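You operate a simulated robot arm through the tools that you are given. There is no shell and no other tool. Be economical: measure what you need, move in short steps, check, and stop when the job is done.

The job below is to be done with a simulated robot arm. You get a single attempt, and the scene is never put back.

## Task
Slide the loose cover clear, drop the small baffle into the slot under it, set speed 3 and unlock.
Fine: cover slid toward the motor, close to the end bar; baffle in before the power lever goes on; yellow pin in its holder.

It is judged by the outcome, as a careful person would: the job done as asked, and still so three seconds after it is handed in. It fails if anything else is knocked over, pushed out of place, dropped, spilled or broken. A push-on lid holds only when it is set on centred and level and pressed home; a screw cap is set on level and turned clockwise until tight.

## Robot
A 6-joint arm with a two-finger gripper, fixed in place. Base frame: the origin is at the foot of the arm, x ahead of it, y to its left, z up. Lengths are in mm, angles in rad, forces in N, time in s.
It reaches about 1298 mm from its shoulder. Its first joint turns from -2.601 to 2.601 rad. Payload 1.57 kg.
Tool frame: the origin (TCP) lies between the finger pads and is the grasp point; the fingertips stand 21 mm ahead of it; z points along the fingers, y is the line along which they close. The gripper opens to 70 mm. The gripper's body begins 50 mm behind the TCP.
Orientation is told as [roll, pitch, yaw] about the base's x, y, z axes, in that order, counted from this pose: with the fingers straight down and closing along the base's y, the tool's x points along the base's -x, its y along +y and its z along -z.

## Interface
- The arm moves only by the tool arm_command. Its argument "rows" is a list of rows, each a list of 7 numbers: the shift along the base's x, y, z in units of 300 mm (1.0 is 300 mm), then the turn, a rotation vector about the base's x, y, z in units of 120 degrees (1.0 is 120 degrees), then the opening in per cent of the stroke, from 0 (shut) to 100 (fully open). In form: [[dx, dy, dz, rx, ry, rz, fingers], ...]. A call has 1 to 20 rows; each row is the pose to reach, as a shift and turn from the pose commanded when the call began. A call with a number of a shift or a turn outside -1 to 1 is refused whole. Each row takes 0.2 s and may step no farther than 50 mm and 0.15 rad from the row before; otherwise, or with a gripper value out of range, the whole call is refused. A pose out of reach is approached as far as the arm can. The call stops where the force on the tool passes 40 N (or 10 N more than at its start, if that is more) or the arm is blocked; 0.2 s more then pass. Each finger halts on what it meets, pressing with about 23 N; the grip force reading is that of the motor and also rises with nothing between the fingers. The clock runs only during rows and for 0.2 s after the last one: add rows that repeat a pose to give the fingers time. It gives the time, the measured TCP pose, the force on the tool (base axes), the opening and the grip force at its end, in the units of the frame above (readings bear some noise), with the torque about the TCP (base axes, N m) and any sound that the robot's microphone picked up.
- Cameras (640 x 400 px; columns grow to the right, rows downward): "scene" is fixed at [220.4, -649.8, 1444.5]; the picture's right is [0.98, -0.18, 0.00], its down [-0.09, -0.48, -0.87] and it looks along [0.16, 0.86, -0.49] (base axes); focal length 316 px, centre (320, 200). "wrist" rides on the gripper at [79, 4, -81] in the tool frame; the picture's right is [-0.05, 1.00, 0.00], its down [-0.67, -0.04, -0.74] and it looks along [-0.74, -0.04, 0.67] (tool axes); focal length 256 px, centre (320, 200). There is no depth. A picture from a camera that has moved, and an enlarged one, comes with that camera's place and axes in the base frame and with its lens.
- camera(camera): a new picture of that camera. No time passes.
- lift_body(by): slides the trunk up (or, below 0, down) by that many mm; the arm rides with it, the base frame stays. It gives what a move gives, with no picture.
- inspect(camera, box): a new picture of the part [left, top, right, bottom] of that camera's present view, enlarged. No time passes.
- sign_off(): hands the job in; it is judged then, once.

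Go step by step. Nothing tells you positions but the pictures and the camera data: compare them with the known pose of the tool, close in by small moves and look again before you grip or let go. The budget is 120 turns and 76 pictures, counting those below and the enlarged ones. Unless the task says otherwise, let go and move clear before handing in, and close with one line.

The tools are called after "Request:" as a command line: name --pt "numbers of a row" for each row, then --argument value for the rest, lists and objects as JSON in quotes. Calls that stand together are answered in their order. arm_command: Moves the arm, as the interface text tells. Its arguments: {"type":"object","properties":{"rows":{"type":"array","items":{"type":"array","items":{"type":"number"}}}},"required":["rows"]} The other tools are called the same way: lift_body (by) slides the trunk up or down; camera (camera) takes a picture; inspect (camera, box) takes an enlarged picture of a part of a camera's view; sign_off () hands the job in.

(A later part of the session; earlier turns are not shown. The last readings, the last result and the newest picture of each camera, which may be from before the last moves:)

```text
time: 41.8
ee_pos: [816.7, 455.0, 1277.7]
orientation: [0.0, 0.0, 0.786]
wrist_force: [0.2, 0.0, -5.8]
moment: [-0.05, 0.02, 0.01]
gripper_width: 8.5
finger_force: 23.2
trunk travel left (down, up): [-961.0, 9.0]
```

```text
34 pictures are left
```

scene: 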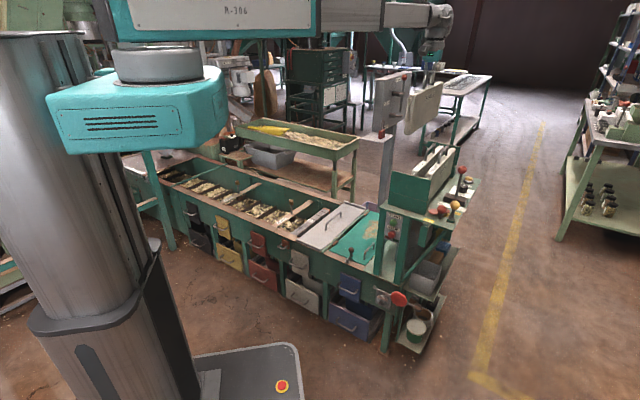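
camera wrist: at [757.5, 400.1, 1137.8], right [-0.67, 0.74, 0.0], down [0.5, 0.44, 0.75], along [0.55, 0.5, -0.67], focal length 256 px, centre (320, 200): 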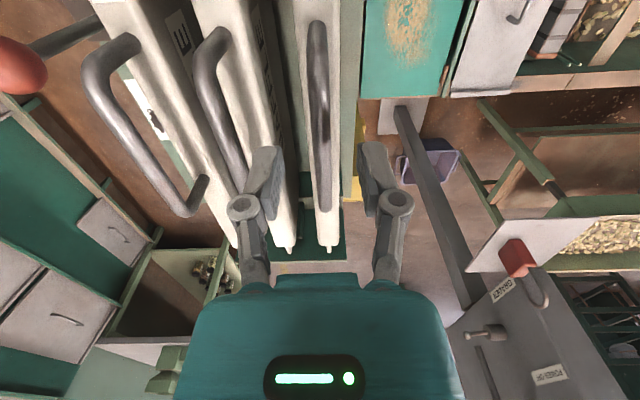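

The baffle is clear of the rack. I'll pull it back along its length first (to avoid the control post behind), then carry it across toward the slot.

Request:
arm_command --pt "-0.09 -0.09 0 0 0 0 0" --pt "-0.18 -0.18 0 0 0 0 0" --pt "-0.27 -0.27 0 0 0 0 0" --pt "-0.36 -0.36 0 0 0 0 0" --pt "-0.46 -0.26 0 0 0 0 0" --pt "-0.56 -0.16 0 0 0 0 0" --pt "-0.66 -0.06 0 0 0 0 0" --pt "-0.76 0.04 0 0 0 0 0" --pt "-0.86 0.14 0 0 0 0 0" --pt "-0.96 0.24 0 0 0 0 0"

Request:
camera --camera "scene"

```text
time: 44.0
ee_pos: [528.2, 527.4, 1279.6]
orientation: [0.0, -0.002, 0.785]
wrist_force: [-1.0, 0.7, -5.6]
moment: [-0.02, 0.12, 0.02]
gripper_width: 8.5
finger_force: 23.2
trunk travel left (down, up): [-961.0, 9.0]
```

```text
33 pictures are left
```

scene: 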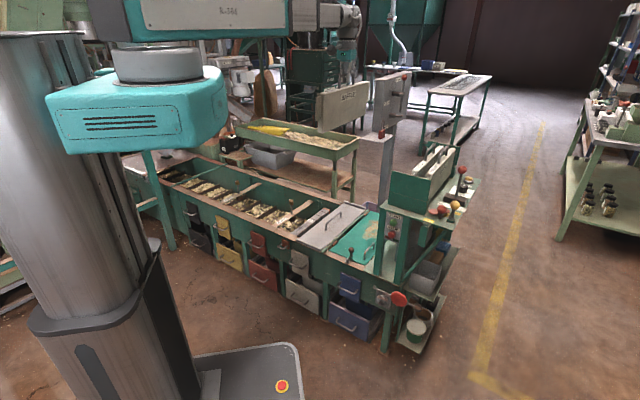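

Carrying smoothly. Continuing toward the slot, stopping 60 mm short sideways, then looking down.

Request:
arm_command --pt "-0.114 0.114 0 0 0 0 0" --pt "-0.228 0.228 0 0 0 0 0" --pt "-0.342 0.342 0 0 0 0 0" --pt "-0.456 0.456 0 0 0 0 0" --pt "-0.57 0.57 0 0 0 0 0" --pt "-0.683 0.683 0 0 0 0 0"

Request:
lift_body --by -400

Request:
camera --camera "wrist"

```text
time: 45.4
ee_pos: [322.9, 732.0, 1278.4]
orientation: [-0.001, -0.001, 0.786]
wrist_force: [-1.6, 1.3, -6.3]
moment: [0.01, 0.13, 0.03]
gripper_width: 8.8
finger_force: 22.9
trunk travel left (down, up): [-961.0, 9.0]
```

```text
time: 49.2
ee_pos: [324.5, 730.1, 879.0]
orientation: [0.001, -0.001, 0.785]
wrist_force: [0.6, -0.3, -6.0]
moment: [-0.06, -0.01, -0.01]
gripper_width: 8.8
finger_force: 23.3
trunk travel left (down, up): [-561.0, 409.0]
```

```text
32 pictures are left
camera wrist: at [265.1, 675.9, 959.5], right [-0.67, 0.74, 0.0], down [0.5, 0.44, 0.75], along [0.55, 0.5, -0.67], focal length 256 px, centre (320, 200)
```

wrist: 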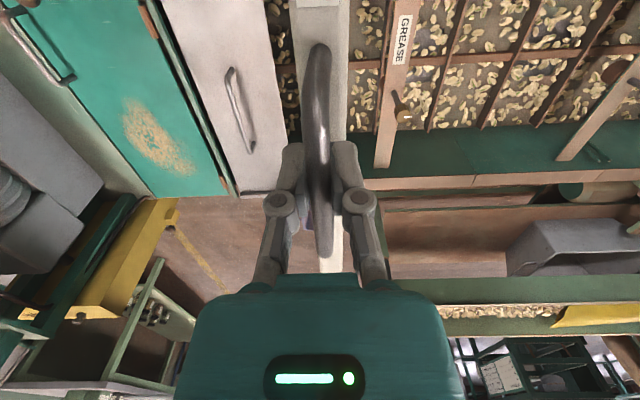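

I need to see the near-wall rods; backing up along p for a view.

Request:
arm_command --pt "-0.1 -0.1 0 0 0 0 0" --pt "-0.2 -0.2 0 0 0 0 0" --pt "-0.3 -0.3 0 0 0 0 0"

Request:
inspect --camera "wrist" --box '[240, 0, 480, 150]'

```text
time: 50.0
ee_pos: [231.5, 640.0, 878.1]
orientation: [-0.001, -0.001, 0.782]
wrist_force: [0.2, 1.0, -6.6]
moment: [-0.07, 0.04, 0.02]
gripper_width: 8.7
finger_force: 23.0
trunk travel left (down, up): [-561.0, 409.0]
```

```text
2.67 times, centred on (360, 75) of wrist
camera zoom: at [174.0, 585.0, 959.6], right [-0.67, 0.74, 0.0], down [0.5, 0.44, 0.75], along [0.55, 0.5, -0.67], focal length 683 px, centre (213, 533)
```

zoom: 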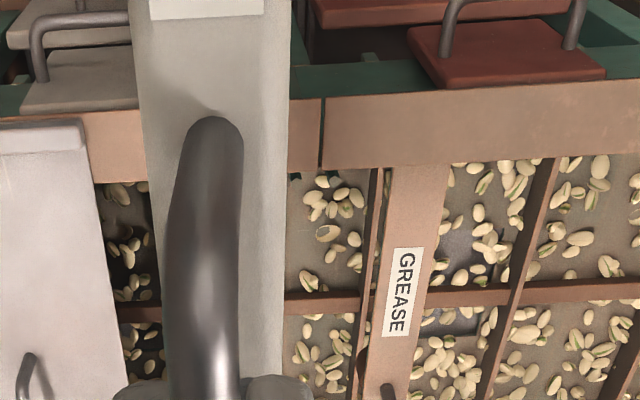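

Near rods show at s ≈ −350, p ≈ 719, matching the far rods; trough centre p ≈ 908. Moving the baffle above the slot at (395, 890).

Request:
arm_command --pt "0.078 0.119 0 0 0 0 0" --pt "0.156 0.238 0 0 0 0 0" --pt "0.234 0.357 0 0 0 0 0" --pt "0.312 0.476 0 0 0 0 0" --pt "0.39 0.595 0 0 0 0 0" --pt "0.468 0.714 0 0 0 0 0" --pt "0.545 0.834 0 0 0 0.001 0"

Request:
lift_body --by -130

Request:
inspect --camera "scene" --box '[250, 160, 378, 240]'

Request:
camera --camera "wrist"

```text
time: 51.6
ee_pos: [399.4, 891.1, 878.5]
orientation: [0.0, 0.001, 0.788]
wrist_force: [0.1, -0.7, -5.4]
moment: [-0.1, 0.03, 0.0]
gripper_width: 8.7
finger_force: 23.0
trunk travel left (down, up): [-561.0, 409.0]
```

```text
time: 53.2
ee_pos: [397.9, 889.3, 748.7]
orientation: [0.001, -0.001, 0.788]
wrist_force: [-0.2, 1.0, -6.1]
moment: [-0.05, 0.04, 0.05]
gripper_width: 8.8
finger_force: 23.2
trunk travel left (down, up): [-431.0, 539.0]
```

```text
5.00 times, centred on (314, 200) of scene
camera zoom: at [220.4, -649.8, 1444.5], right [0.98, -0.18, 0.0], down [-0.09, -0.48, -0.87], along [0.16, 0.86, -0.49], focal length 1578 px, centre (350, 200)
```

zoom: 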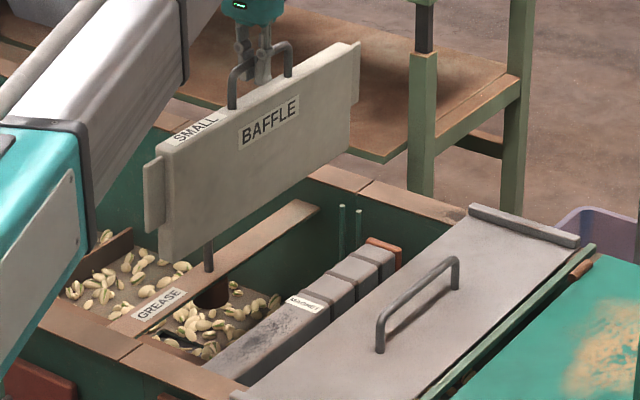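

```text
29 pictures are left
camera wrist: at [339.9, 835.0, 829.4], right [-0.67, 0.74, 0.0], down [0.5, 0.45, 0.75], along [0.55, 0.5, -0.67], focal length 256 px, centre (320, 200)
```

wrist: 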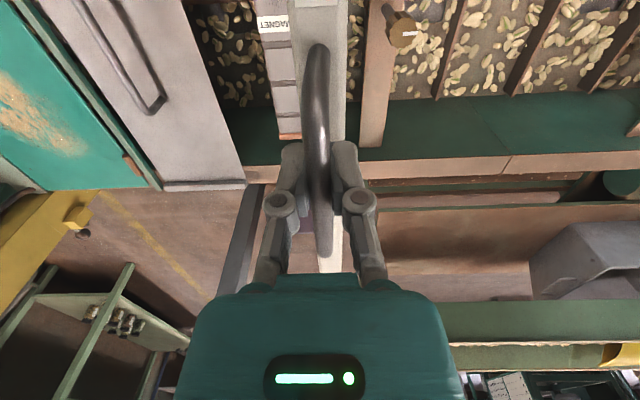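

Rod tops come out at z ≈ 472, s ≈ −351.5, centre p ≈ 911. I'll shift 4 mm and lower to just above the rods.

Request:
arm_command --pt "-0.0095 0.0095 0 0 0 -0.001 0" --pt "-0.0095 0.0095 0 0 0 -0.001 0"

Request:
lift_body --by -85

Request:
inspect --camera "scene" --box '[270, 180, 350, 230]'

Request:
inspect --camera "wrist" --box '[240, 60, 400, 260]'

```text
time: 53.8
ee_pos: [394.1, 892.7, 748.7]
orientation: [0.001, -0.002, 0.786]
wrist_force: [0.7, 0.0, -5.4]
moment: [-0.06, 0.04, 0.03]
gripper_width: 8.5
finger_force: 23.1
trunk travel left (down, up): [-431.0, 539.0]
```

```text
time: 55.0
ee_pos: [395.4, 891.9, 662.7]
orientation: [-0.001, -0.003, 0.784]
wrist_force: [-0.2, -0.3, -5.5]
moment: [-0.09, 0.03, 0.0]
gripper_width: 8.9
finger_force: 23.1
trunk travel left (down, up): [-346.0, 624.0]
```

```text
8.00 times, centred on (310, 205) of scene
camera zoom: at [220.4, -649.8, 1444.5], right [0.98, -0.18, 0.0], down [-0.09, -0.48, -0.87], along [0.16, 0.86, -0.49], focal length 2524 px, centre (400, 160)
```

zoom: 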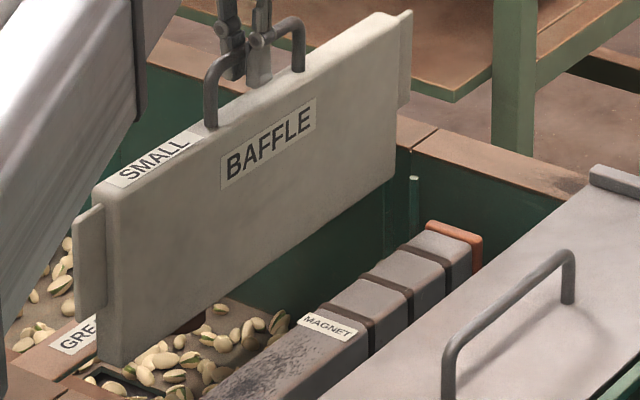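

```text
2.00 times, centred on (320, 160) of wrist
camera zoom: at [336.6, 838.0, 744.3], right [-0.67, 0.74, 0.0], down [0.5, 0.44, 0.75], along [0.55, 0.5, -0.67], focal length 512 px, centre (320, 280)
```

zoom: 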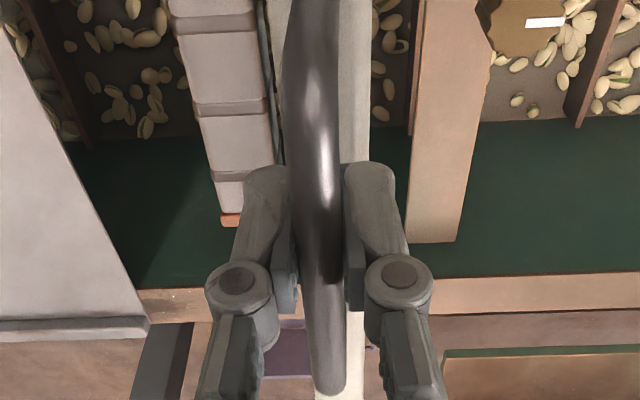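

I want a finer look at the far fin relative to the rods before inserting.

Request:
inspect --camera "scene" --box '[308, 180, 332, 215]'

Request:
inspect --camera "scene" --box '[270, 200, 294, 230]'

```text
11.43 times, centred on (320, 198) of scene
camera zoom: at [220.4, -649.8, 1444.5], right [0.98, -0.18, 0.0], down [-0.09, -0.48, -0.87], along [0.16, 0.86, -0.49], focal length 3606 px, centre (320, 229)
```

zoom: 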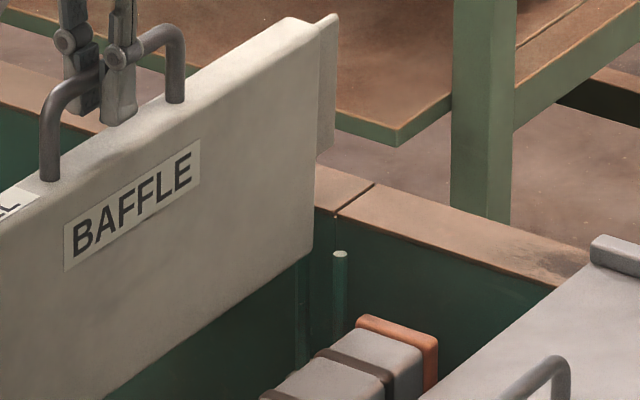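

```text
13.33 times, centred on (282, 215) of scene
camera zoom: at [220.4, -649.8, 1444.5], right [0.98, -0.18, 0.0], down [-0.09, -0.48, -0.87], along [0.16, 0.86, -0.49], focal length 4207 px, centre (827, 0)
```

zoom: 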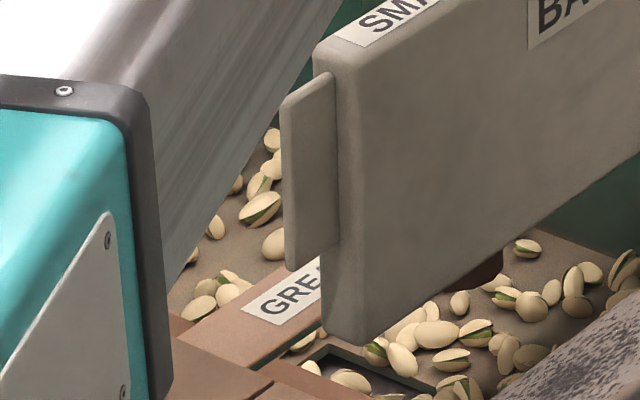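

Fins are ~80 mm tall and their bottoms are ~58 mm above the rod tops. I'll lower 45 mm and check again right above the rods.

Request:
lift_body --by -45

Request:
inspect --camera "scene" --box '[308, 185, 332, 215]'

Request:
inspect --camera "wrist" --box '[260, 160, 380, 260]'

```text
time: 55.8
ee_pos: [394.9, 891.2, 619.1]
orientation: [0.0, 0.002, 0.786]
wrist_force: [-2.2, -1.1, -7.0]
moment: [-0.46, 0.43, 0.02]
gripper_width: 8.7
finger_force: 22.9
trunk travel left (down, up): [-301.0, 669.0]
```

```text
13.33 times, centred on (320, 200) of scene
camera zoom: at [220.4, -649.8, 1444.5], right [0.98, -0.18, 0.0], down [-0.09, -0.48, -0.87], along [0.16, 0.86, -0.49], focal length 4207 px, centre (320, 200)
```

zoom: 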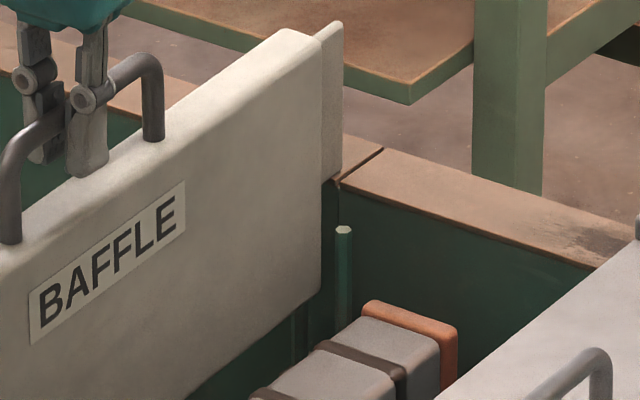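

```text
4.00 times, centred on (320, 210) of wrist
camera zoom: at [336.2, 837.7, 699.4], right [-0.67, 0.74, 0.0], down [0.5, 0.45, 0.74], along [0.55, 0.5, -0.67], focal length 1024 px, centre (320, 160)
```

zoom: 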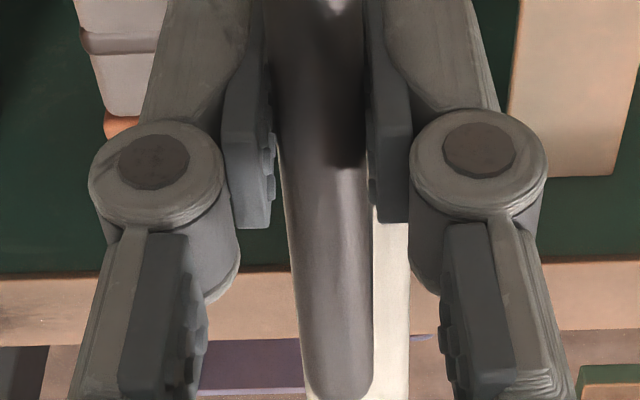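

There is a slight torque now, so something may be touching. Checking the near end and far end.

Request:
inspect --camera "scene" --box '[266, 200, 298, 235]'

Request:
arm_command --pt "0 0 0 0 0 0 0"

```text
11.43 times, centred on (282, 218) of scene
camera zoom: at [220.4, -649.8, 1444.5], right [0.98, -0.18, 0.0], down [-0.09, -0.48, -0.87], along [0.16, 0.86, -0.49], focal length 3606 px, centre (754, 0)
```

zoom: 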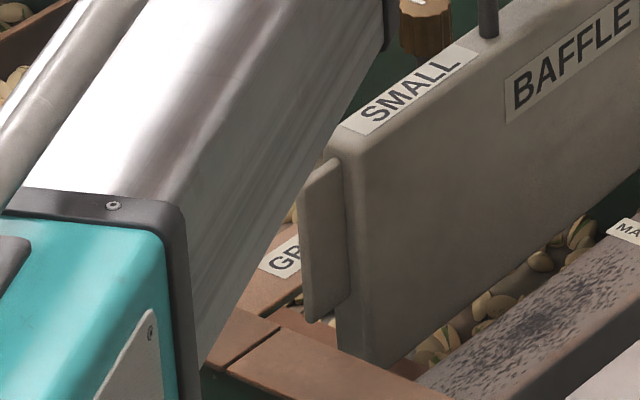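

```text
time: 56.2
ee_pos: [395.9, 891.9, 619.3]
orientation: [-0.001, 0.0, 0.786]
wrist_force: [-3.0, -4.0, -5.1]
moment: [-0.44, 0.49, 0.02]
gripper_width: 8.9
finger_force: 23.0
trunk travel left (down, up): [-301.0, 669.0]
```

A steady ~5 N push in −p with matching torque: the far fin tip presses on the far rim edge. I'll shift 7 mm toward −p.

Request:
arm_command --pt "-0.008 -0.008 0 0 0 0 0" --pt "-0.0165 -0.0165 0 0 0 0 0" --pt "-0.0165 -0.0165 0 0 0 0 0"

```text
time: 57.0
ee_pos: [390.1, 885.9, 618.7]
orientation: [-0.001, -0.002, 0.786]
wrist_force: [0.1, 0.1, -5.6]
moment: [-0.06, 0.05, -0.01]
gripper_width: 8.5
finger_force: 23.2
trunk travel left (down, up): [-301.0, 669.0]
```

Free again. Lowering 12 mm at a time.

Request:
lift_body --by -12

Request:
inspect --camera "scene" --box '[308, 185, 332, 215]'

```text
time: 57.6
ee_pos: [388.9, 885.8, 606.9]
orientation: [-0.001, 0.002, 0.785]
wrist_force: [-8.2, -8.3, 1.2]
moment: [-0.16, 0.17, 0.0]
gripper_width: 8.7
finger_force: 22.3
trunk travel left (down, up): [-289.0, 681.0]
```

```text
13.33 times, centred on (320, 200) of scene
camera zoom: at [220.4, -649.8, 1444.5], right [0.98, -0.18, 0.0], down [-0.09, -0.48, -0.87], along [0.16, 0.86, -0.49], focal length 4207 px, centre (320, 200)
```

zoom: 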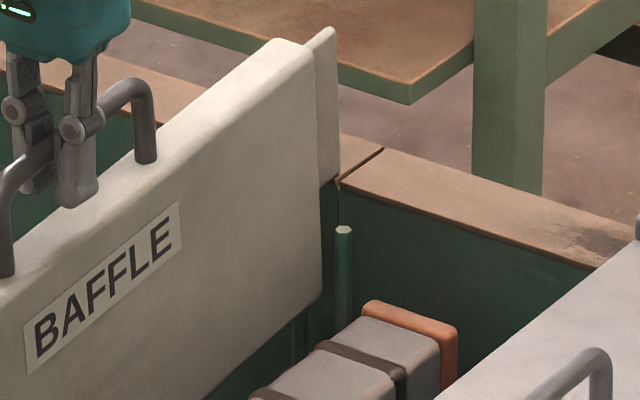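

The far fin bottom is sitting on the rim edge. From scene geometry the baffle fits with ~3 mm each end, centred at p ≈ 895. Lift, shift −7 mm, retry.

Request:
lift_body --by 20

Request:
arm_command --pt "-0.008 -0.008 0 0 0 0 0" --pt "-0.0165 -0.0165 0 0 0 0 0" --pt "-0.0165 -0.0165 0 0 0 0 0"

Request:
lift_body --by -12

Request:
lift_body --by -10

```text
time: 58.3
ee_pos: [390.7, 887.8, 626.7]
orientation: [0.0, -0.001, 0.786]
wrist_force: [0.6, 0.5, -5.8]
moment: [-0.14, 0.06, 0.02]
gripper_width: 8.9
finger_force: 23.6
trunk travel left (down, up): [-309.0, 661.0]
```

```text
time: 59.1
ee_pos: [385.8, 883.2, 626.5]
orientation: [0.0, -0.002, 0.786]
wrist_force: [-0.4, 0.1, -6.4]
moment: [-0.08, 0.09, 0.03]
gripper_width: 8.7
finger_force: 23.0
trunk travel left (down, up): [-309.0, 661.0]
```

```text
time: 59.7
ee_pos: [387.0, 882.2, 615.6]
orientation: [-0.001, -0.002, 0.786]
wrist_force: [0.4, -0.1, -5.4]
moment: [-0.1, 0.08, -0.02]
gripper_width: 8.5
finger_force: 22.8
trunk travel left (down, up): [-297.0, 673.0]
```

```text
time: 60.3
ee_pos: [386.7, 882.5, 605.4]
orientation: [0.0, -0.003, 0.785]
wrist_force: [-1.2, 0.2, -5.9]
moment: [-0.11, 0.06, 0.0]
gripper_width: 8.7
finger_force: 23.4
trunk travel left (down, up): [-287.0, 683.0]
```

No contact now at z 605. A quick look, then on down.

Request:
inspect --camera "scene" --box '[308, 185, 332, 215]'

Request:
lift_body --by -15

```text
13.33 times, centred on (320, 200) of scene
camera zoom: at [220.4, -649.8, 1444.5], right [0.98, -0.18, 0.0], down [-0.09, -0.48, -0.87], along [0.16, 0.86, -0.49], focal length 4207 px, centre (320, 200)
```

zoom: 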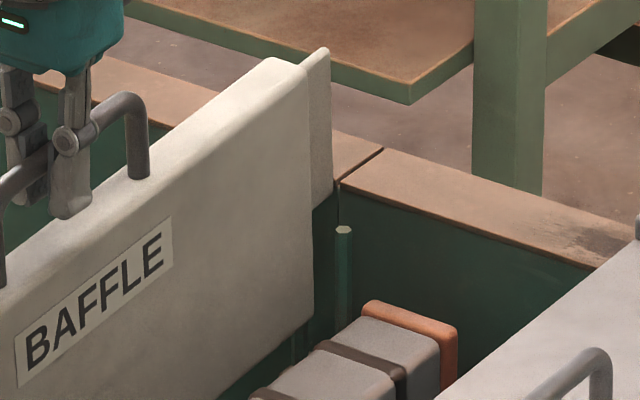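

```text
time: 60.9
ee_pos: [386.7, 882.6, 590.0]
orientation: [-0.001, -0.002, 0.786]
wrist_force: [0.5, 0.2, -5.8]
moment: [-0.1, 0.09, -0.01]
gripper_width: 9.0
finger_force: 23.2
trunk travel left (down, up): [-272.0, 698.0]
```

The fin is inside the rim and lined up between the rods. Lowering further.

Request:
lift_body --by -15

Request:
inspect --camera "scene" --box '[308, 185, 332, 215]'

```text
time: 61.5
ee_pos: [385.7, 882.4, 575.5]
orientation: [0.0, -0.003, 0.785]
wrist_force: [0.4, -0.3, -6.0]
moment: [-0.06, 0.05, -0.01]
gripper_width: 8.7
finger_force: 23.0
trunk travel left (down, up): [-257.0, 713.0]
```

```text
13.33 times, centred on (320, 200) of scene
camera zoom: at [220.4, -649.8, 1444.5], right [0.98, -0.18, 0.0], down [-0.09, -0.48, -0.87], along [0.16, 0.86, -0.49], focal length 4207 px, centre (320, 200)
```

zoom: 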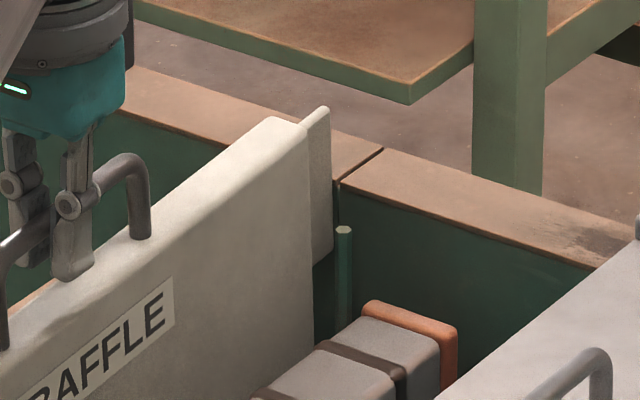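

The fin is entering between the rods. Continuing down.

Request:
lift_body --by -25

Request:
lift_body --by -15

```text
time: 62.3
ee_pos: [387.1, 882.4, 549.2]
orientation: [0.0, -0.002, 0.786]
wrist_force: [0.8, -0.5, -5.8]
moment: [-0.07, 0.04, 0.0]
gripper_width: 8.4
finger_force: 22.8
trunk travel left (down, up): [-232.0, 738.0]
```

```text
time: 62.9
ee_pos: [386.4, 881.5, 535.3]
orientation: [0.0, -0.002, 0.785]
wrist_force: [-0.6, -0.3, -5.9]
moment: [-0.04, 0.06, 0.0]
gripper_width: 8.5
finger_force: 23.5
trunk travel left (down, up): [-217.0, 753.0]
```

Still free. Continuing in small steps until it seats.

Request:
lift_body --by -10

Request:
lift_body --by -8

Request:
inspect --camera "scene" --box '[270, 185, 350, 235]'

```text
time: 63.5
ee_pos: [386.5, 881.5, 526.5]
orientation: [0.002, -0.004, 0.785]
wrist_force: [2.0, 1.9, 16.9]
moment: [0.1, -0.09, -0.01]
gripper_width: 8.8
finger_force: 23.1
trunk travel left (down, up): [-207.0, 763.0]
```

```text
time: 64.0
ee_pos: [385.6, 881.4, 516.0]
orientation: [0.001, 0.001, 0.785]
wrist_force: [-4.2, -3.1, 6.8]
moment: [0.05, -0.05, 0.01]
gripper_width: 10.2
finger_force: 23.2
trunk travel left (down, up): [-199.0, 771.0]
```

```text
8.00 times, centred on (310, 210) of scene
camera zoom: at [220.4, -649.8, 1444.5], right [0.98, -0.18, 0.0], down [-0.09, -0.48, -0.87], along [0.16, 0.86, -0.49], focal length 2524 px, centre (400, 120)
```

zoom: 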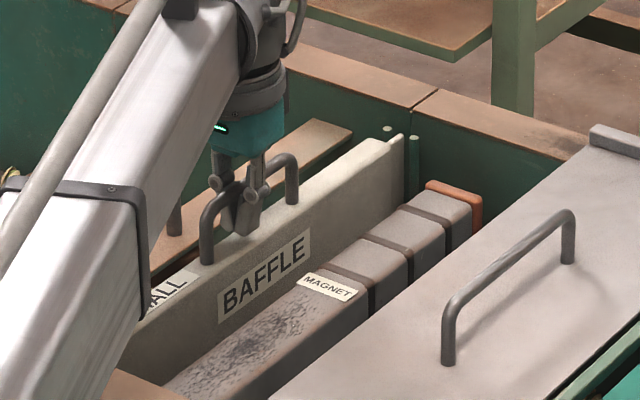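

Seated: the fin sits between the rods and the baffle rests on its supports. Releasing and rising.

Request:
arm_command --pt "0 0 0 0 0 0 40" --pt "0 0 0 0 0 0 50" --pt "0 0 0 0 0 0 50" --pt "0 0 0 0 0 0 50"

Request:
lift_body --by 350

Request:
arm_command --pt "-0.1 -0.1 0 0 0 0 50" --pt "-0.2 -0.2 0 0 0 0 50" --pt "-0.3 -0.3 0 0 0 0 50" --pt "-0.4 -0.4 0 0 0 0 50"

Request:
camera --camera "wrist"

```text
time: 65.0
ee_pos: [387.3, 881.8, 516.6]
orientation: [0.0, -0.002, 0.786]
wrist_force: [0.4, -0.7, 0.2]
moment: [-0.02, -0.05, -0.01]
gripper_width: 35.0
finger_force: 0.0
trunk travel left (down, up): [-199.0, 771.0]
```

```text
time: 68.5
ee_pos: [386.0, 882.2, 867.3]
orientation: [0.001, -0.004, 0.785]
wrist_force: [-0.1, 0.3, 0.1]
moment: [-0.01, 0.0, -0.02]
gripper_width: 35.0
finger_force: 0.0
trunk travel left (down, up): [-549.0, 421.0]
```

```text
time: 69.5
ee_pos: [268.3, 759.6, 868.1]
orientation: [0.0, -0.003, 0.783]
wrist_force: [-0.8, 0.3, -0.1]
moment: [-0.02, 0.02, 0.03]
gripper_width: 34.9
finger_force: 0.1
trunk travel left (down, up): [-549.0, 421.0]
```

```text
17 pictures are left
camera wrist: at [208.2, 705.3, 947.8], right [-0.67, 0.74, 0.0], down [0.5, 0.44, 0.75], along [0.56, 0.5, -0.67], focal length 256 px, centre (320, 200)
```

wrist: 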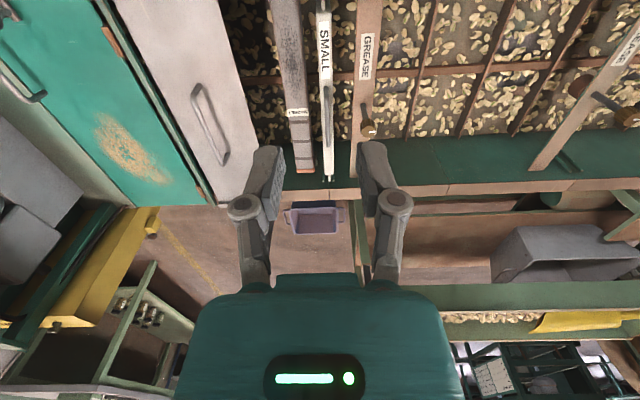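

The small baffle is in the slot with its handle up, and the cover is close to the end bar. Next I rise and go to the control panel; the camera will be turned to face back over it from the outer side.

Request:
lift_body --by 400

```text
time: 73.3
ee_pos: [267.0, 759.3, 1267.1]
orientation: [0.0, -0.002, 0.786]
wrist_force: [0.6, 0.1, 0.2]
moment: [0.01, 0.01, -0.01]
gripper_width: 35.0
finger_force: 0.0
trunk travel left (down, up): [-949.0, 21.0]
```

Request:
arm_command --pt "0.1167 -0.1167 0 0 0 0 100" --pt "0.2333 -0.2333 0 0 0 0 100" --pt "0.35 -0.35 0 0 0 0 100" --pt "0.4667 -0.4667 0 0 0 0 100" --pt "0.5833 -0.5833 0 0 0 0 100" --pt "0.7 -0.7 0 0 0 0 100"

Request:
arm_command --pt "0.1167 -0.1167 0 0 0 0.06 100" --pt "0.2333 -0.2333 0 0 0 0.12 100" --pt "0.35 -0.35 0 0 0 0.18 100" --pt "0.4667 -0.4667 0 0 0 0.24 100" --pt "0.5833 -0.5833 0 0 0 0.3 100" --pt "0.7 -0.7 0 0 0 0.36 100"

Request:
arm_command --pt "0.1167 -0.1167 0 0 0 0.065 100" --pt "0.2333 -0.2333 0 0 0 0.13 100" --pt "0.35 -0.35 0 0 0 0.195 100" --pt "0.4667 -0.4667 0 0 0 0.26 100" --pt "0.5833 -0.5833 0 0 0 0.325 100" --pt "0.7 -0.7 0 0 0 0.39 100"

```text
time: 74.7
ee_pos: [480.6, 549.5, 1267.5]
orientation: [0.001, 0.0, 0.786]
wrist_force: [0.3, 0.1, 0.3]
moment: [0.03, 0.05, 0.0]
gripper_width: 70.2
finger_force: 0.1
trunk travel left (down, up): [-949.0, 21.0]
```

```text
time: 76.1
ee_pos: [687.9, 338.5, 1267.8]
orientation: [0.003, -0.002, 1.542]
wrist_force: [1.1, -0.3, 0.6]
moment: [-0.01, 0.01, 0.01]
gripper_width: 69.8
finger_force: 0.1
trunk travel left (down, up): [-949.0, 21.0]
```

```text
time: 77.5
ee_pos: [894.6, 130.5, 1267.4]
orientation: [0.001, -0.001, 2.357]
wrist_force: [1.3, -0.2, 0.0]
moment: [-0.03, 0.03, 0.02]
gripper_width: 70.2
finger_force: 0.1
trunk travel left (down, up): [-949.0, 21.0]
```

Arrived on the outer side of the panel, camera facing it. Move along the panel and lower for an overview picture.

Request:
arm_command --pt "0.1 0.1 0 0 0 0 100" --pt "0.2 0.2 0 0 0 0 100" --pt "0.295 0.295 0 0 0 0 100"

Request:
lift_body --by -170

Request:
camera --camera "wrist"

```text
time: 78.3
ee_pos: [984.4, 219.4, 1266.4]
orientation: [0.003, -0.001, 2.355]
wrist_force: [0.8, -0.3, -1.3]
moment: [-0.01, -0.01, 0.03]
gripper_width: 69.9
finger_force: 0.2
trunk travel left (down, up): [-949.0, 21.0]
```

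```text
time: 80.2
ee_pos: [982.8, 219.0, 1097.7]
orientation: [0.001, 0.0, 2.355]
wrist_force: [-0.1, -0.6, -0.1]
moment: [0.03, -0.02, -0.01]
gripper_width: 69.8
finger_force: 0.1
trunk travel left (down, up): [-779.0, 191.0]
```

```text
16 pictures are left
camera wrist: at [1037.1, 158.1, 1177.8], right [-0.74, -0.67, 0.0], down [-0.44, 0.5, 0.75], along [-0.5, 0.55, -0.67], focal length 256 px, centre (320, 200)
```

wrist: 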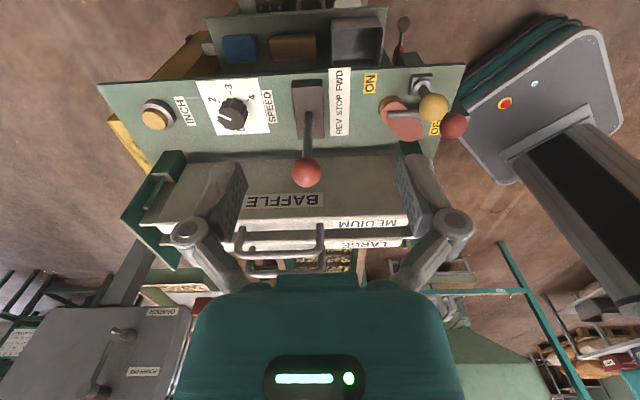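

Good overview of the panel. Enlarging the panel strip.

Request:
inspect --camera "wrist" --box '[130, 60, 290, 160]'

Request:
inspect --camera "wrist" --box '[340, 50, 484, 140]'

```text
4.00 times, centred on (210, 110) of wrist
camera zoom: at [1037.1, 158.1, 1177.8], right [-0.74, -0.67, 0.0], down [-0.44, 0.5, 0.75], along [-0.5, 0.55, -0.67], focal length 1024 px, centre (760, 560)
```

zoom: 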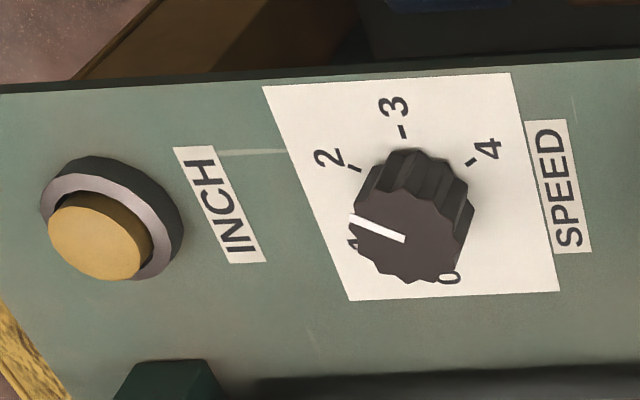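

```text
4.44 times, centred on (412, 95) of wrist
camera zoom: at [1037.1, 158.1, 1177.8], right [-0.74, -0.67, 0.0], down [-0.44, 0.5, 0.75], along [-0.5, 0.55, -0.67], focal length 1138 px, centre (-89, 667)
```

zoom: 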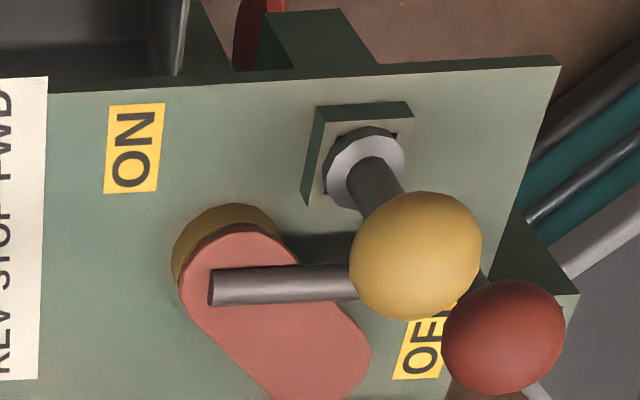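

The knob's white mark is at 2 and the scale runs clockwise in 60° steps, so it needs one 60° clockwise turn. The pin blocks the lever's swing. I'll position over the knob with the gripper pre-turned so the turn ends clear of the FWD lever.

Request:
arm_command --pt "0.008 0.082 0 0 0 0.0625 100" --pt "0.016 0.164 0 0 0 0.125 100" --pt "0.025 0.246 0 0 0 0.1875 100" --pt "0.033 0.328 0 0 0 0.25 100" --pt "0.042 0.41 0 0 0 0.3125 100" --pt "0.05 0.49 0 0 0 0.375 100"

Request:
lift_body --by -140

Request:
camera --camera "wrist"

```text
time: 81.6
ee_pos: [999.8, 365.1, 1096.3]
orientation: [0.001, -0.002, -3.139]
wrist_force: [-0.4, -0.3, 0.3]
moment: [0.01, -0.01, -0.03]
gripper_width: 70.2
finger_force: 0.1
trunk travel left (down, up): [-779.0, 191.0]
```

```text
time: 83.3
ee_pos: [999.1, 365.2, 958.2]
orientation: [-0.002, -0.002, 3.141]
wrist_force: [0.3, 0.0, 0.6]
moment: [-0.03, 0.0, 0.04]
gripper_width: 70.0
finger_force: 0.0
trunk travel left (down, up): [-639.0, 331.0]
```

```text
13 pictures are left
camera wrist: at [1079.4, 360.0, 1037.8], right [-0.05, -1.0, 0.0], down [-0.67, 0.04, 0.75], along [-0.74, 0.04, -0.67], focal length 256 px, centre (320, 200)
```

wrist: 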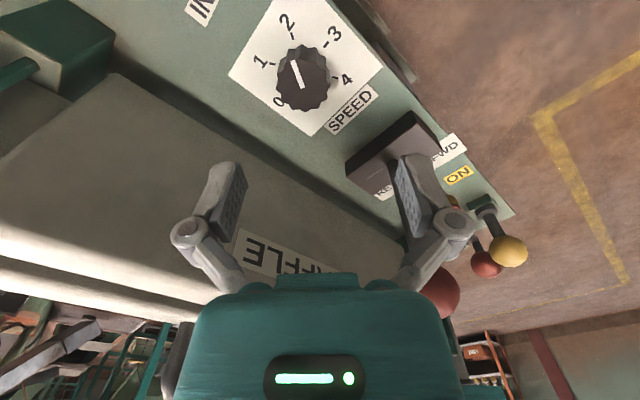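

Knob centre is at about (1000, 375.5), top z ≈ 858. Centring and descending around it.

Request:
arm_command --pt "0.003 0.035 0 0 0 0 100" --pt "0.003 0.035 0 0 0 0 100"

Request:
lift_body --by -70

Request:
camera --camera "wrist"

```text
time: 83.9
ee_pos: [1002.0, 375.9, 957.2]
orientation: [-0.001, -0.001, 3.141]
wrist_force: [0.5, -0.3, 0.3]
moment: [0.0, -0.02, 0.0]
gripper_width: 70.1
finger_force: 0.1
trunk travel left (down, up): [-639.0, 331.0]
```

```text
time: 85.0
ee_pos: [1000.6, 374.6, 887.9]
orientation: [-0.002, -0.004, 3.142]
wrist_force: [-0.4, 0.3, 0.7]
moment: [-0.02, 0.0, 0.03]
gripper_width: 70.0
finger_force: 0.1
trunk travel left (down, up): [-569.0, 401.0]
```

```text
12 pictures are left
camera wrist: at [1080.8, 369.9, 967.8], right [-0.05, -1.0, 0.0], down [-0.67, 0.04, 0.75], along [-0.74, 0.04, -0.67], focal length 256 px, centre (320, 200)
```

wrist: 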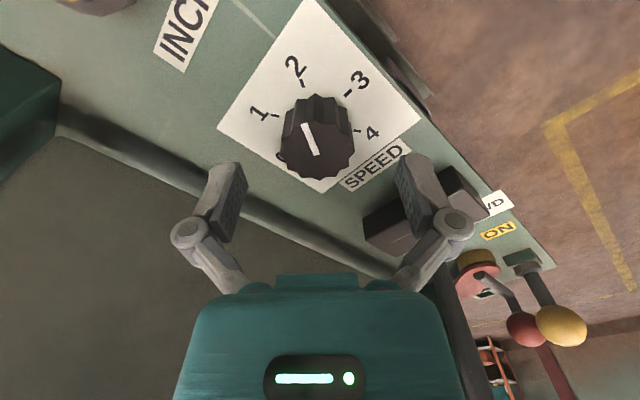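

Well centred. Small x trim, narrow slightly, and descend around the knob.

Request:
arm_command --pt "-0.008 0 0 0 0 0 85" --pt "-0.008 0 0 0 0 0 85"

Request:
lift_body --by -22

Request:
lift_body --by -9

Request:
arm_command --pt "0 0 0 0 0 0 0" --pt "0 0 0 0 0 0 0" --pt "0 0 0 0 0 0 0" --pt "0 0 0 0 0 0 0"

```text
time: 85.5
ee_pos: [999.1, 376.4, 887.0]
orientation: [0.001, 0.0, 3.141]
wrist_force: [0.3, -0.1, 1.0]
moment: [-0.01, 0.01, 0.0]
gripper_width: 59.5
finger_force: 0.0
trunk travel left (down, up): [-569.0, 401.0]
```

```text
time: 86.2
ee_pos: [999.7, 374.4, 864.8]
orientation: [-0.001, -0.001, 3.141]
wrist_force: [-0.3, -0.3, 0.9]
moment: [0.01, 0.01, 0.05]
gripper_width: 59.6
finger_force: 0.0
trunk travel left (down, up): [-547.0, 423.0]
```

```text
time: 86.8
ee_pos: [999.5, 374.1, 856.1]
orientation: [-0.001, -0.001, 3.142]
wrist_force: [-0.3, -0.9, -0.7]
moment: [0.02, -0.03, -0.01]
gripper_width: 59.7
finger_force: 0.0
trunk travel left (down, up): [-538.0, 432.0]
```

```text
time: 87.8
ee_pos: [998.5, 375.8, 858.9]
orientation: [-0.002, 0.002, 3.141]
wrist_force: [11.0, 12.6, 32.9]
moment: [-0.19, 0.33, 0.11]
gripper_width: 36.8
finger_force: 32.2
trunk travel left (down, up): [-538.0, 432.0]
```

Gripped at 36.8 mm, but with a ~33 N upward load; the tips seem to press the panel. Relieve by raising a few mm.

Request:
lift_body --by 4

```text
time: 88.3
ee_pos: [998.3, 378.1, 858.6]
orientation: [0.001, -0.003, 3.14]
wrist_force: [-2.9, 9.1, -6.3]
moment: [0.36, -0.78, 0.07]
gripper_width: 36.7
finger_force: 32.4
trunk travel left (down, up): [-542.0, 428.0]
```

Load relieved. Turning 60° clockwise.

Request:
arm_command --pt "0 0 0 0 0 -0.0625 0" --pt "0 0 0 0 0 -0.125 0" --pt "0 0 0 0 0 -0.1875 0" --pt "0 0 0 0 0 -0.25 0" --pt "0 0 0 0 0 -0.3125 0" --pt "0 0 0 0 0 -0.375 0" --pt "0 0 0 0 0 -0.4375 0" --pt "0 0 0 0 0 -0.5 0"

Request:
inspect --camera "scene" --box '[430, 160, 490, 200]'

```text
time: 90.1
ee_pos: [1000.2, 379.9, 859.8]
orientation: [-0.001, -0.002, 2.093]
wrist_force: [3.9, 30.4, 0.7]
moment: [0.26, -0.21, 0.11]
gripper_width: 36.5
finger_force: 32.2
trunk travel left (down, up): [-542.0, 428.0]
```

```text
10.00 times, centred on (460, 180) of scene
camera zoom: at [220.4, -649.8, 1444.5], right [0.98, -0.18, 0.0], down [-0.09, -0.48, -0.87], along [0.16, 0.86, -0.49], focal length 3155 px, centre (-1080, 400)
```

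zoom: 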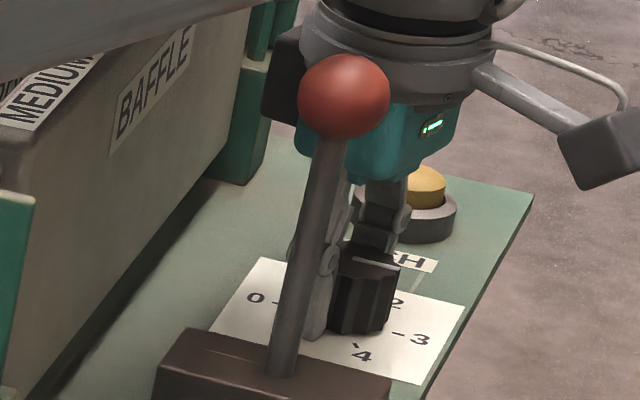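

The mark appears to point at 3. Releasing and rising for a check from above.

Request:
arm_command --pt "0 0 0 0 0 0 60" --pt "0 0 0 0 0 0 90" --pt "0 0 0 0 0 0 90" --pt "0 0 0 0 0 0 90"

Request:
lift_body --by 90

Request:
inspect --camera "wrist" --box '[240, 20, 400, 120]'

```text
time: 91.1
ee_pos: [997.8, 376.2, 860.7]
orientation: [0.002, -0.002, 2.093]
wrist_force: [0.0, 1.0, -0.6]
moment: [-0.02, -0.01, -0.01]
gripper_width: 62.9
finger_force: 0.2
trunk travel left (down, up): [-542.0, 428.0]
```

```text
time: 92.4
ee_pos: [1000.0, 374.7, 949.3]
orientation: [0.002, -0.001, 2.093]
wrist_force: [-0.2, -0.3, -0.4]
moment: [0.0, 0.0, -0.01]
gripper_width: 62.9
finger_force: 0.0
trunk travel left (down, up): [-632.0, 338.0]
```

```text
4.00 times, centred on (320, 70) of wrist
camera zoom: at [1036.1, 303.6, 1030.5], right [-0.89, -0.45, 0.0], down [-0.3, 0.59, 0.75], along [-0.34, 0.66, -0.67], focal length 1024 px, centre (320, 720)
```

zoom: 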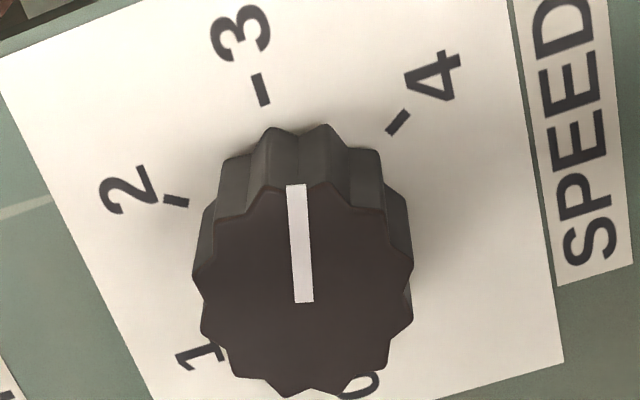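

It is about 11° past the 3 mark. I'll regrip and turn back 11° counter-clockwise.

Request:
lift_body --by -89

Request:
arm_command --pt "0 0.001 0 0 0 0 0" --pt "0 0.001 0 0 0 0 0" --pt "0 0.001 0 0 0 0 0" --pt "0 0.001 0 0 0 0 0"

Request:
arm_command --pt "0 0 0 0 0 0.03 0" --pt "0 0 0 0 0 0.06 0" --pt "0 0 0 0 0 0.092 0" --pt "0 0 0 0 0 0.092 0"

Request:
arm_command --pt "0 0 0 0 0 0 60" --pt "0 0 0 0 0 0 90" --pt "0 0 0 0 0 0 90" --pt "0 0 0 0 0 0 90"

Request:
lift_body --by 90

Request:
inspect --camera "wrist" --box '[240, 20, 400, 120]'

```text
time: 93.6
ee_pos: [998.3, 375.1, 860.7]
orientation: [-0.001, -0.002, 2.093]
wrist_force: [0.2, 0.0, -0.3]
moment: [0.0, 0.03, 0.01]
gripper_width: 63.0
finger_force: 0.1
trunk travel left (down, up): [-543.0, 427.0]
```

```text
time: 94.6
ee_pos: [1001.7, 377.6, 861.7]
orientation: [-0.003, -0.002, 2.095]
wrist_force: [25.1, 10.8, 17.4]
moment: [0.32, -0.46, 0.02]
gripper_width: 38.0
finger_force: 31.5
trunk travel left (down, up): [-543.0, 427.0]
```

```text
time: 95.6
ee_pos: [1002.0, 376.7, 860.9]
orientation: [-0.005, 0.002, 2.287]
wrist_force: [28.2, 10.1, 18.9]
moment: [0.32, -0.66, 0.01]
gripper_width: 37.9
finger_force: 31.9
trunk travel left (down, up): [-543.0, 427.0]
```

```text
time: 96.6
ee_pos: [998.8, 375.3, 862.2]
orientation: [0.0, -0.002, 2.286]
wrist_force: [0.3, -0.2, -1.0]
moment: [0.01, -0.03, 0.0]
gripper_width: 63.1
finger_force: 0.1
trunk travel left (down, up): [-543.0, 427.0]
```

```text
time: 97.9
ee_pos: [999.7, 377.1, 950.3]
orientation: [0.002, -0.002, 2.287]
wrist_force: [-0.6, 0.4, 0.8]
moment: [0.03, -0.01, 0.02]
gripper_width: 63.0
finger_force: 0.0
trunk travel left (down, up): [-633.0, 337.0]
```

```text
4.00 times, centred on (320, 70) of wrist
camera zoom: at [1049.0, 313.0, 1031.5], right [-0.79, -0.62, 0.0], down [-0.41, 0.53, 0.75], along [-0.46, 0.59, -0.67], focal length 1024 px, centre (320, 720)
```

zoom: 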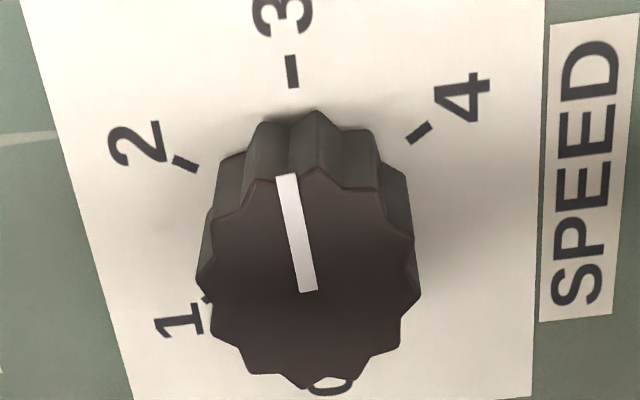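

Speed knob mark is on 3 (within a few degrees). Now the yellow pin: ball at about (839, 180, 899). Rising clear of the FWD lever and moving there.

Request:
lift_body --by 130

Request:
arm_command --pt "-0.088 -0.108 0 0 0 0.068 100" --pt "-0.176 -0.217 0 0 0 0.136 100" --pt "-0.264 -0.325 0 0 0 0.204 100" --pt "-0.352 -0.434 0 0 0 0.272 100" --pt "-0.44 -0.542 0 0 0 0.34 100" --pt "-0.53 -0.653 0 0 0 0.408 100"

Request:
lift_body --by -120

Request:
camera --camera "wrist"

```text
time: 99.5
ee_pos: [1000.2, 376.3, 1081.2]
orientation: [0.0, -0.002, 2.286]
wrist_force: [0.3, 0.7, 0.8]
moment: [0.0, 0.0, -0.02]
gripper_width: 62.7
finger_force: 0.0
trunk travel left (down, up): [-763.0, 207.0]
```

```text
time: 100.9
ee_pos: [841.3, 180.5, 1081.2]
orientation: [-0.002, 0.0, -3.14]
wrist_force: [0.6, -0.1, 0.2]
moment: [-0.01, -0.03, 0.02]
gripper_width: 70.0
finger_force: 0.0
trunk travel left (down, up): [-763.0, 207.0]
```

```text
time: 102.4
ee_pos: [844.2, 181.3, 961.0]
orientation: [0.0, -0.001, 3.141]
wrist_force: [0.7, -0.1, -0.7]
moment: [-0.01, -0.02, 0.04]
gripper_width: 70.1
finger_force: 0.1
trunk travel left (down, up): [-643.0, 327.0]
```

```text
8 pictures are left
camera wrist: at [922.5, 175.5, 1041.8], right [-0.05, -1.0, 0.0], down [-0.67, 0.04, 0.75], along [-0.74, 0.04, -0.67], focal length 256 px, centre (320, 200)
```

wrist: 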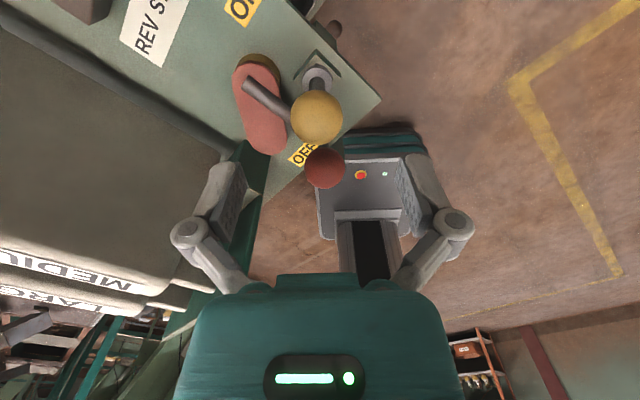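

Ball is at (841, 182), right under the tool. Descend to it and grip.

Request:
lift_body --by -40

Request:
lift_body --by -21

Request:
arm_command --pt "-0.005 0.002 0 0 0 0 0" --pt "-0.005 0.002 0 0 0 0 0" --pt "-0.005 0.002 0 0 0 0 0" --pt "-0.005 0.002 0 0 0 0 0"

```text
time: 103.2
ee_pos: [842.8, 180.3, 922.0]
orientation: [-0.001, -0.002, 3.141]
wrist_force: [0.1, 0.0, 0.0]
moment: [0.0, 0.0, -0.05]
gripper_width: 70.1
finger_force: 0.0
trunk travel left (down, up): [-603.0, 367.0]
```

```text
time: 103.9
ee_pos: [843.3, 180.7, 899.7]
orientation: [0.0, -0.002, 3.141]
wrist_force: [0.3, 0.3, 0.2]
moment: [-0.02, -0.01, -0.01]
gripper_width: 69.8
finger_force: 0.1
trunk travel left (down, up): [-582.0, 388.0]
```

```text
time: 104.9
ee_pos: [841.9, 182.6, 901.0]
orientation: [-0.001, -0.002, 3.141]
wrist_force: [0.3, 1.7, 6.4]
moment: [0.06, -0.05, 0.05]
gripper_width: 29.8
finger_force: 23.0
trunk travel left (down, up): [-582.0, 388.0]
```

Ball gripped (29.8 mm). Pulling straight up.

Request:
lift_body --by 30

Request:
lift_body --by 70

Request:
inspect --camera "scene" --box '[400, 165, 480, 235]'

```text
time: 105.6
ee_pos: [842.1, 181.1, 930.7]
orientation: [0.001, 0.001, 3.14]
wrist_force: [0.3, 0.5, -0.7]
moment: [0.0, 0.0, -0.01]
gripper_width: 29.9
finger_force: 23.3
trunk travel left (down, up): [-612.0, 358.0]
```

```text
time: 106.7
ee_pos: [842.0, 181.5, 1000.0]
orientation: [0.001, 0.0, 3.14]
wrist_force: [-0.3, 0.2, -1.2]
moment: [-0.02, 0.02, 0.01]
gripper_width: 29.7
finger_force: 23.2
trunk travel left (down, up): [-682.0, 288.0]
```

```text
5.71 times, centred on (440, 200) of scene
camera zoom: at [220.4, -649.8, 1444.5], right [0.98, -0.18, 0.0], down [-0.09, -0.48, -0.87], along [0.16, 0.86, -0.49], focal length 1803 px, centre (-366, 200)
```

zoom: 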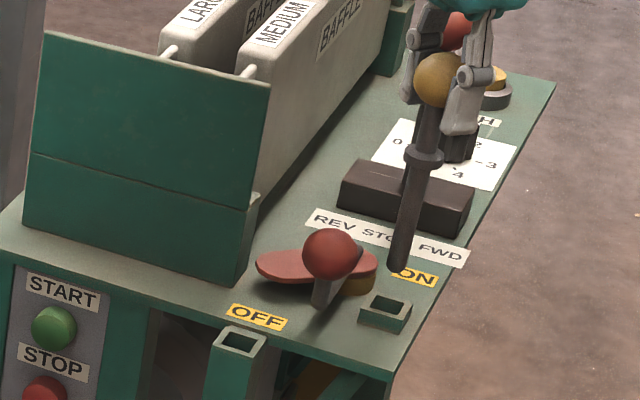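

The pin is out, hanging vertically; ball-to-tip ≈ 123 mm, collar ≈ 50 mm below the ball. I'll raise clear of the lever and look at the square holder.

Request:
lift_body --by 60

Request:
arm_command --pt "-0.07 -0.06 0 0 0 0 0" --pt "-0.14 -0.12 0 0 0 0 0"

Request:
inspect --camera "wrist" --box '[240, 20, 400, 140]'

```text
time: 107.7
ee_pos: [841.4, 180.8, 1059.8]
orientation: [0.0, -0.001, 3.141]
wrist_force: [-0.6, -0.4, -1.7]
moment: [-0.02, -0.01, 0.0]
gripper_width: 29.8
finger_force: 22.9
trunk travel left (down, up): [-742.0, 228.0]
```

```text
time: 108.3
ee_pos: [799.9, 145.7, 1061.3]
orientation: [0.002, -0.001, 3.138]
wrist_force: [0.3, -0.1, -0.7]
moment: [0.02, 0.01, 0.02]
gripper_width: 29.3
finger_force: 23.3
trunk travel left (down, up): [-742.0, 228.0]
```

```text
3.33 times, centred on (320, 80) of wrist
camera zoom: at [878.6, 140.3, 1140.9], right [-0.05, -1.0, 0.0], down [-0.67, 0.04, 0.75], along [-0.74, 0.04, -0.67], focal length 853 px, centre (320, 600)
```

zoom: 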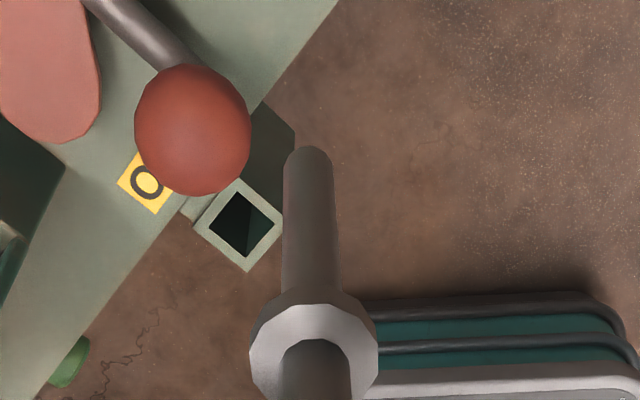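

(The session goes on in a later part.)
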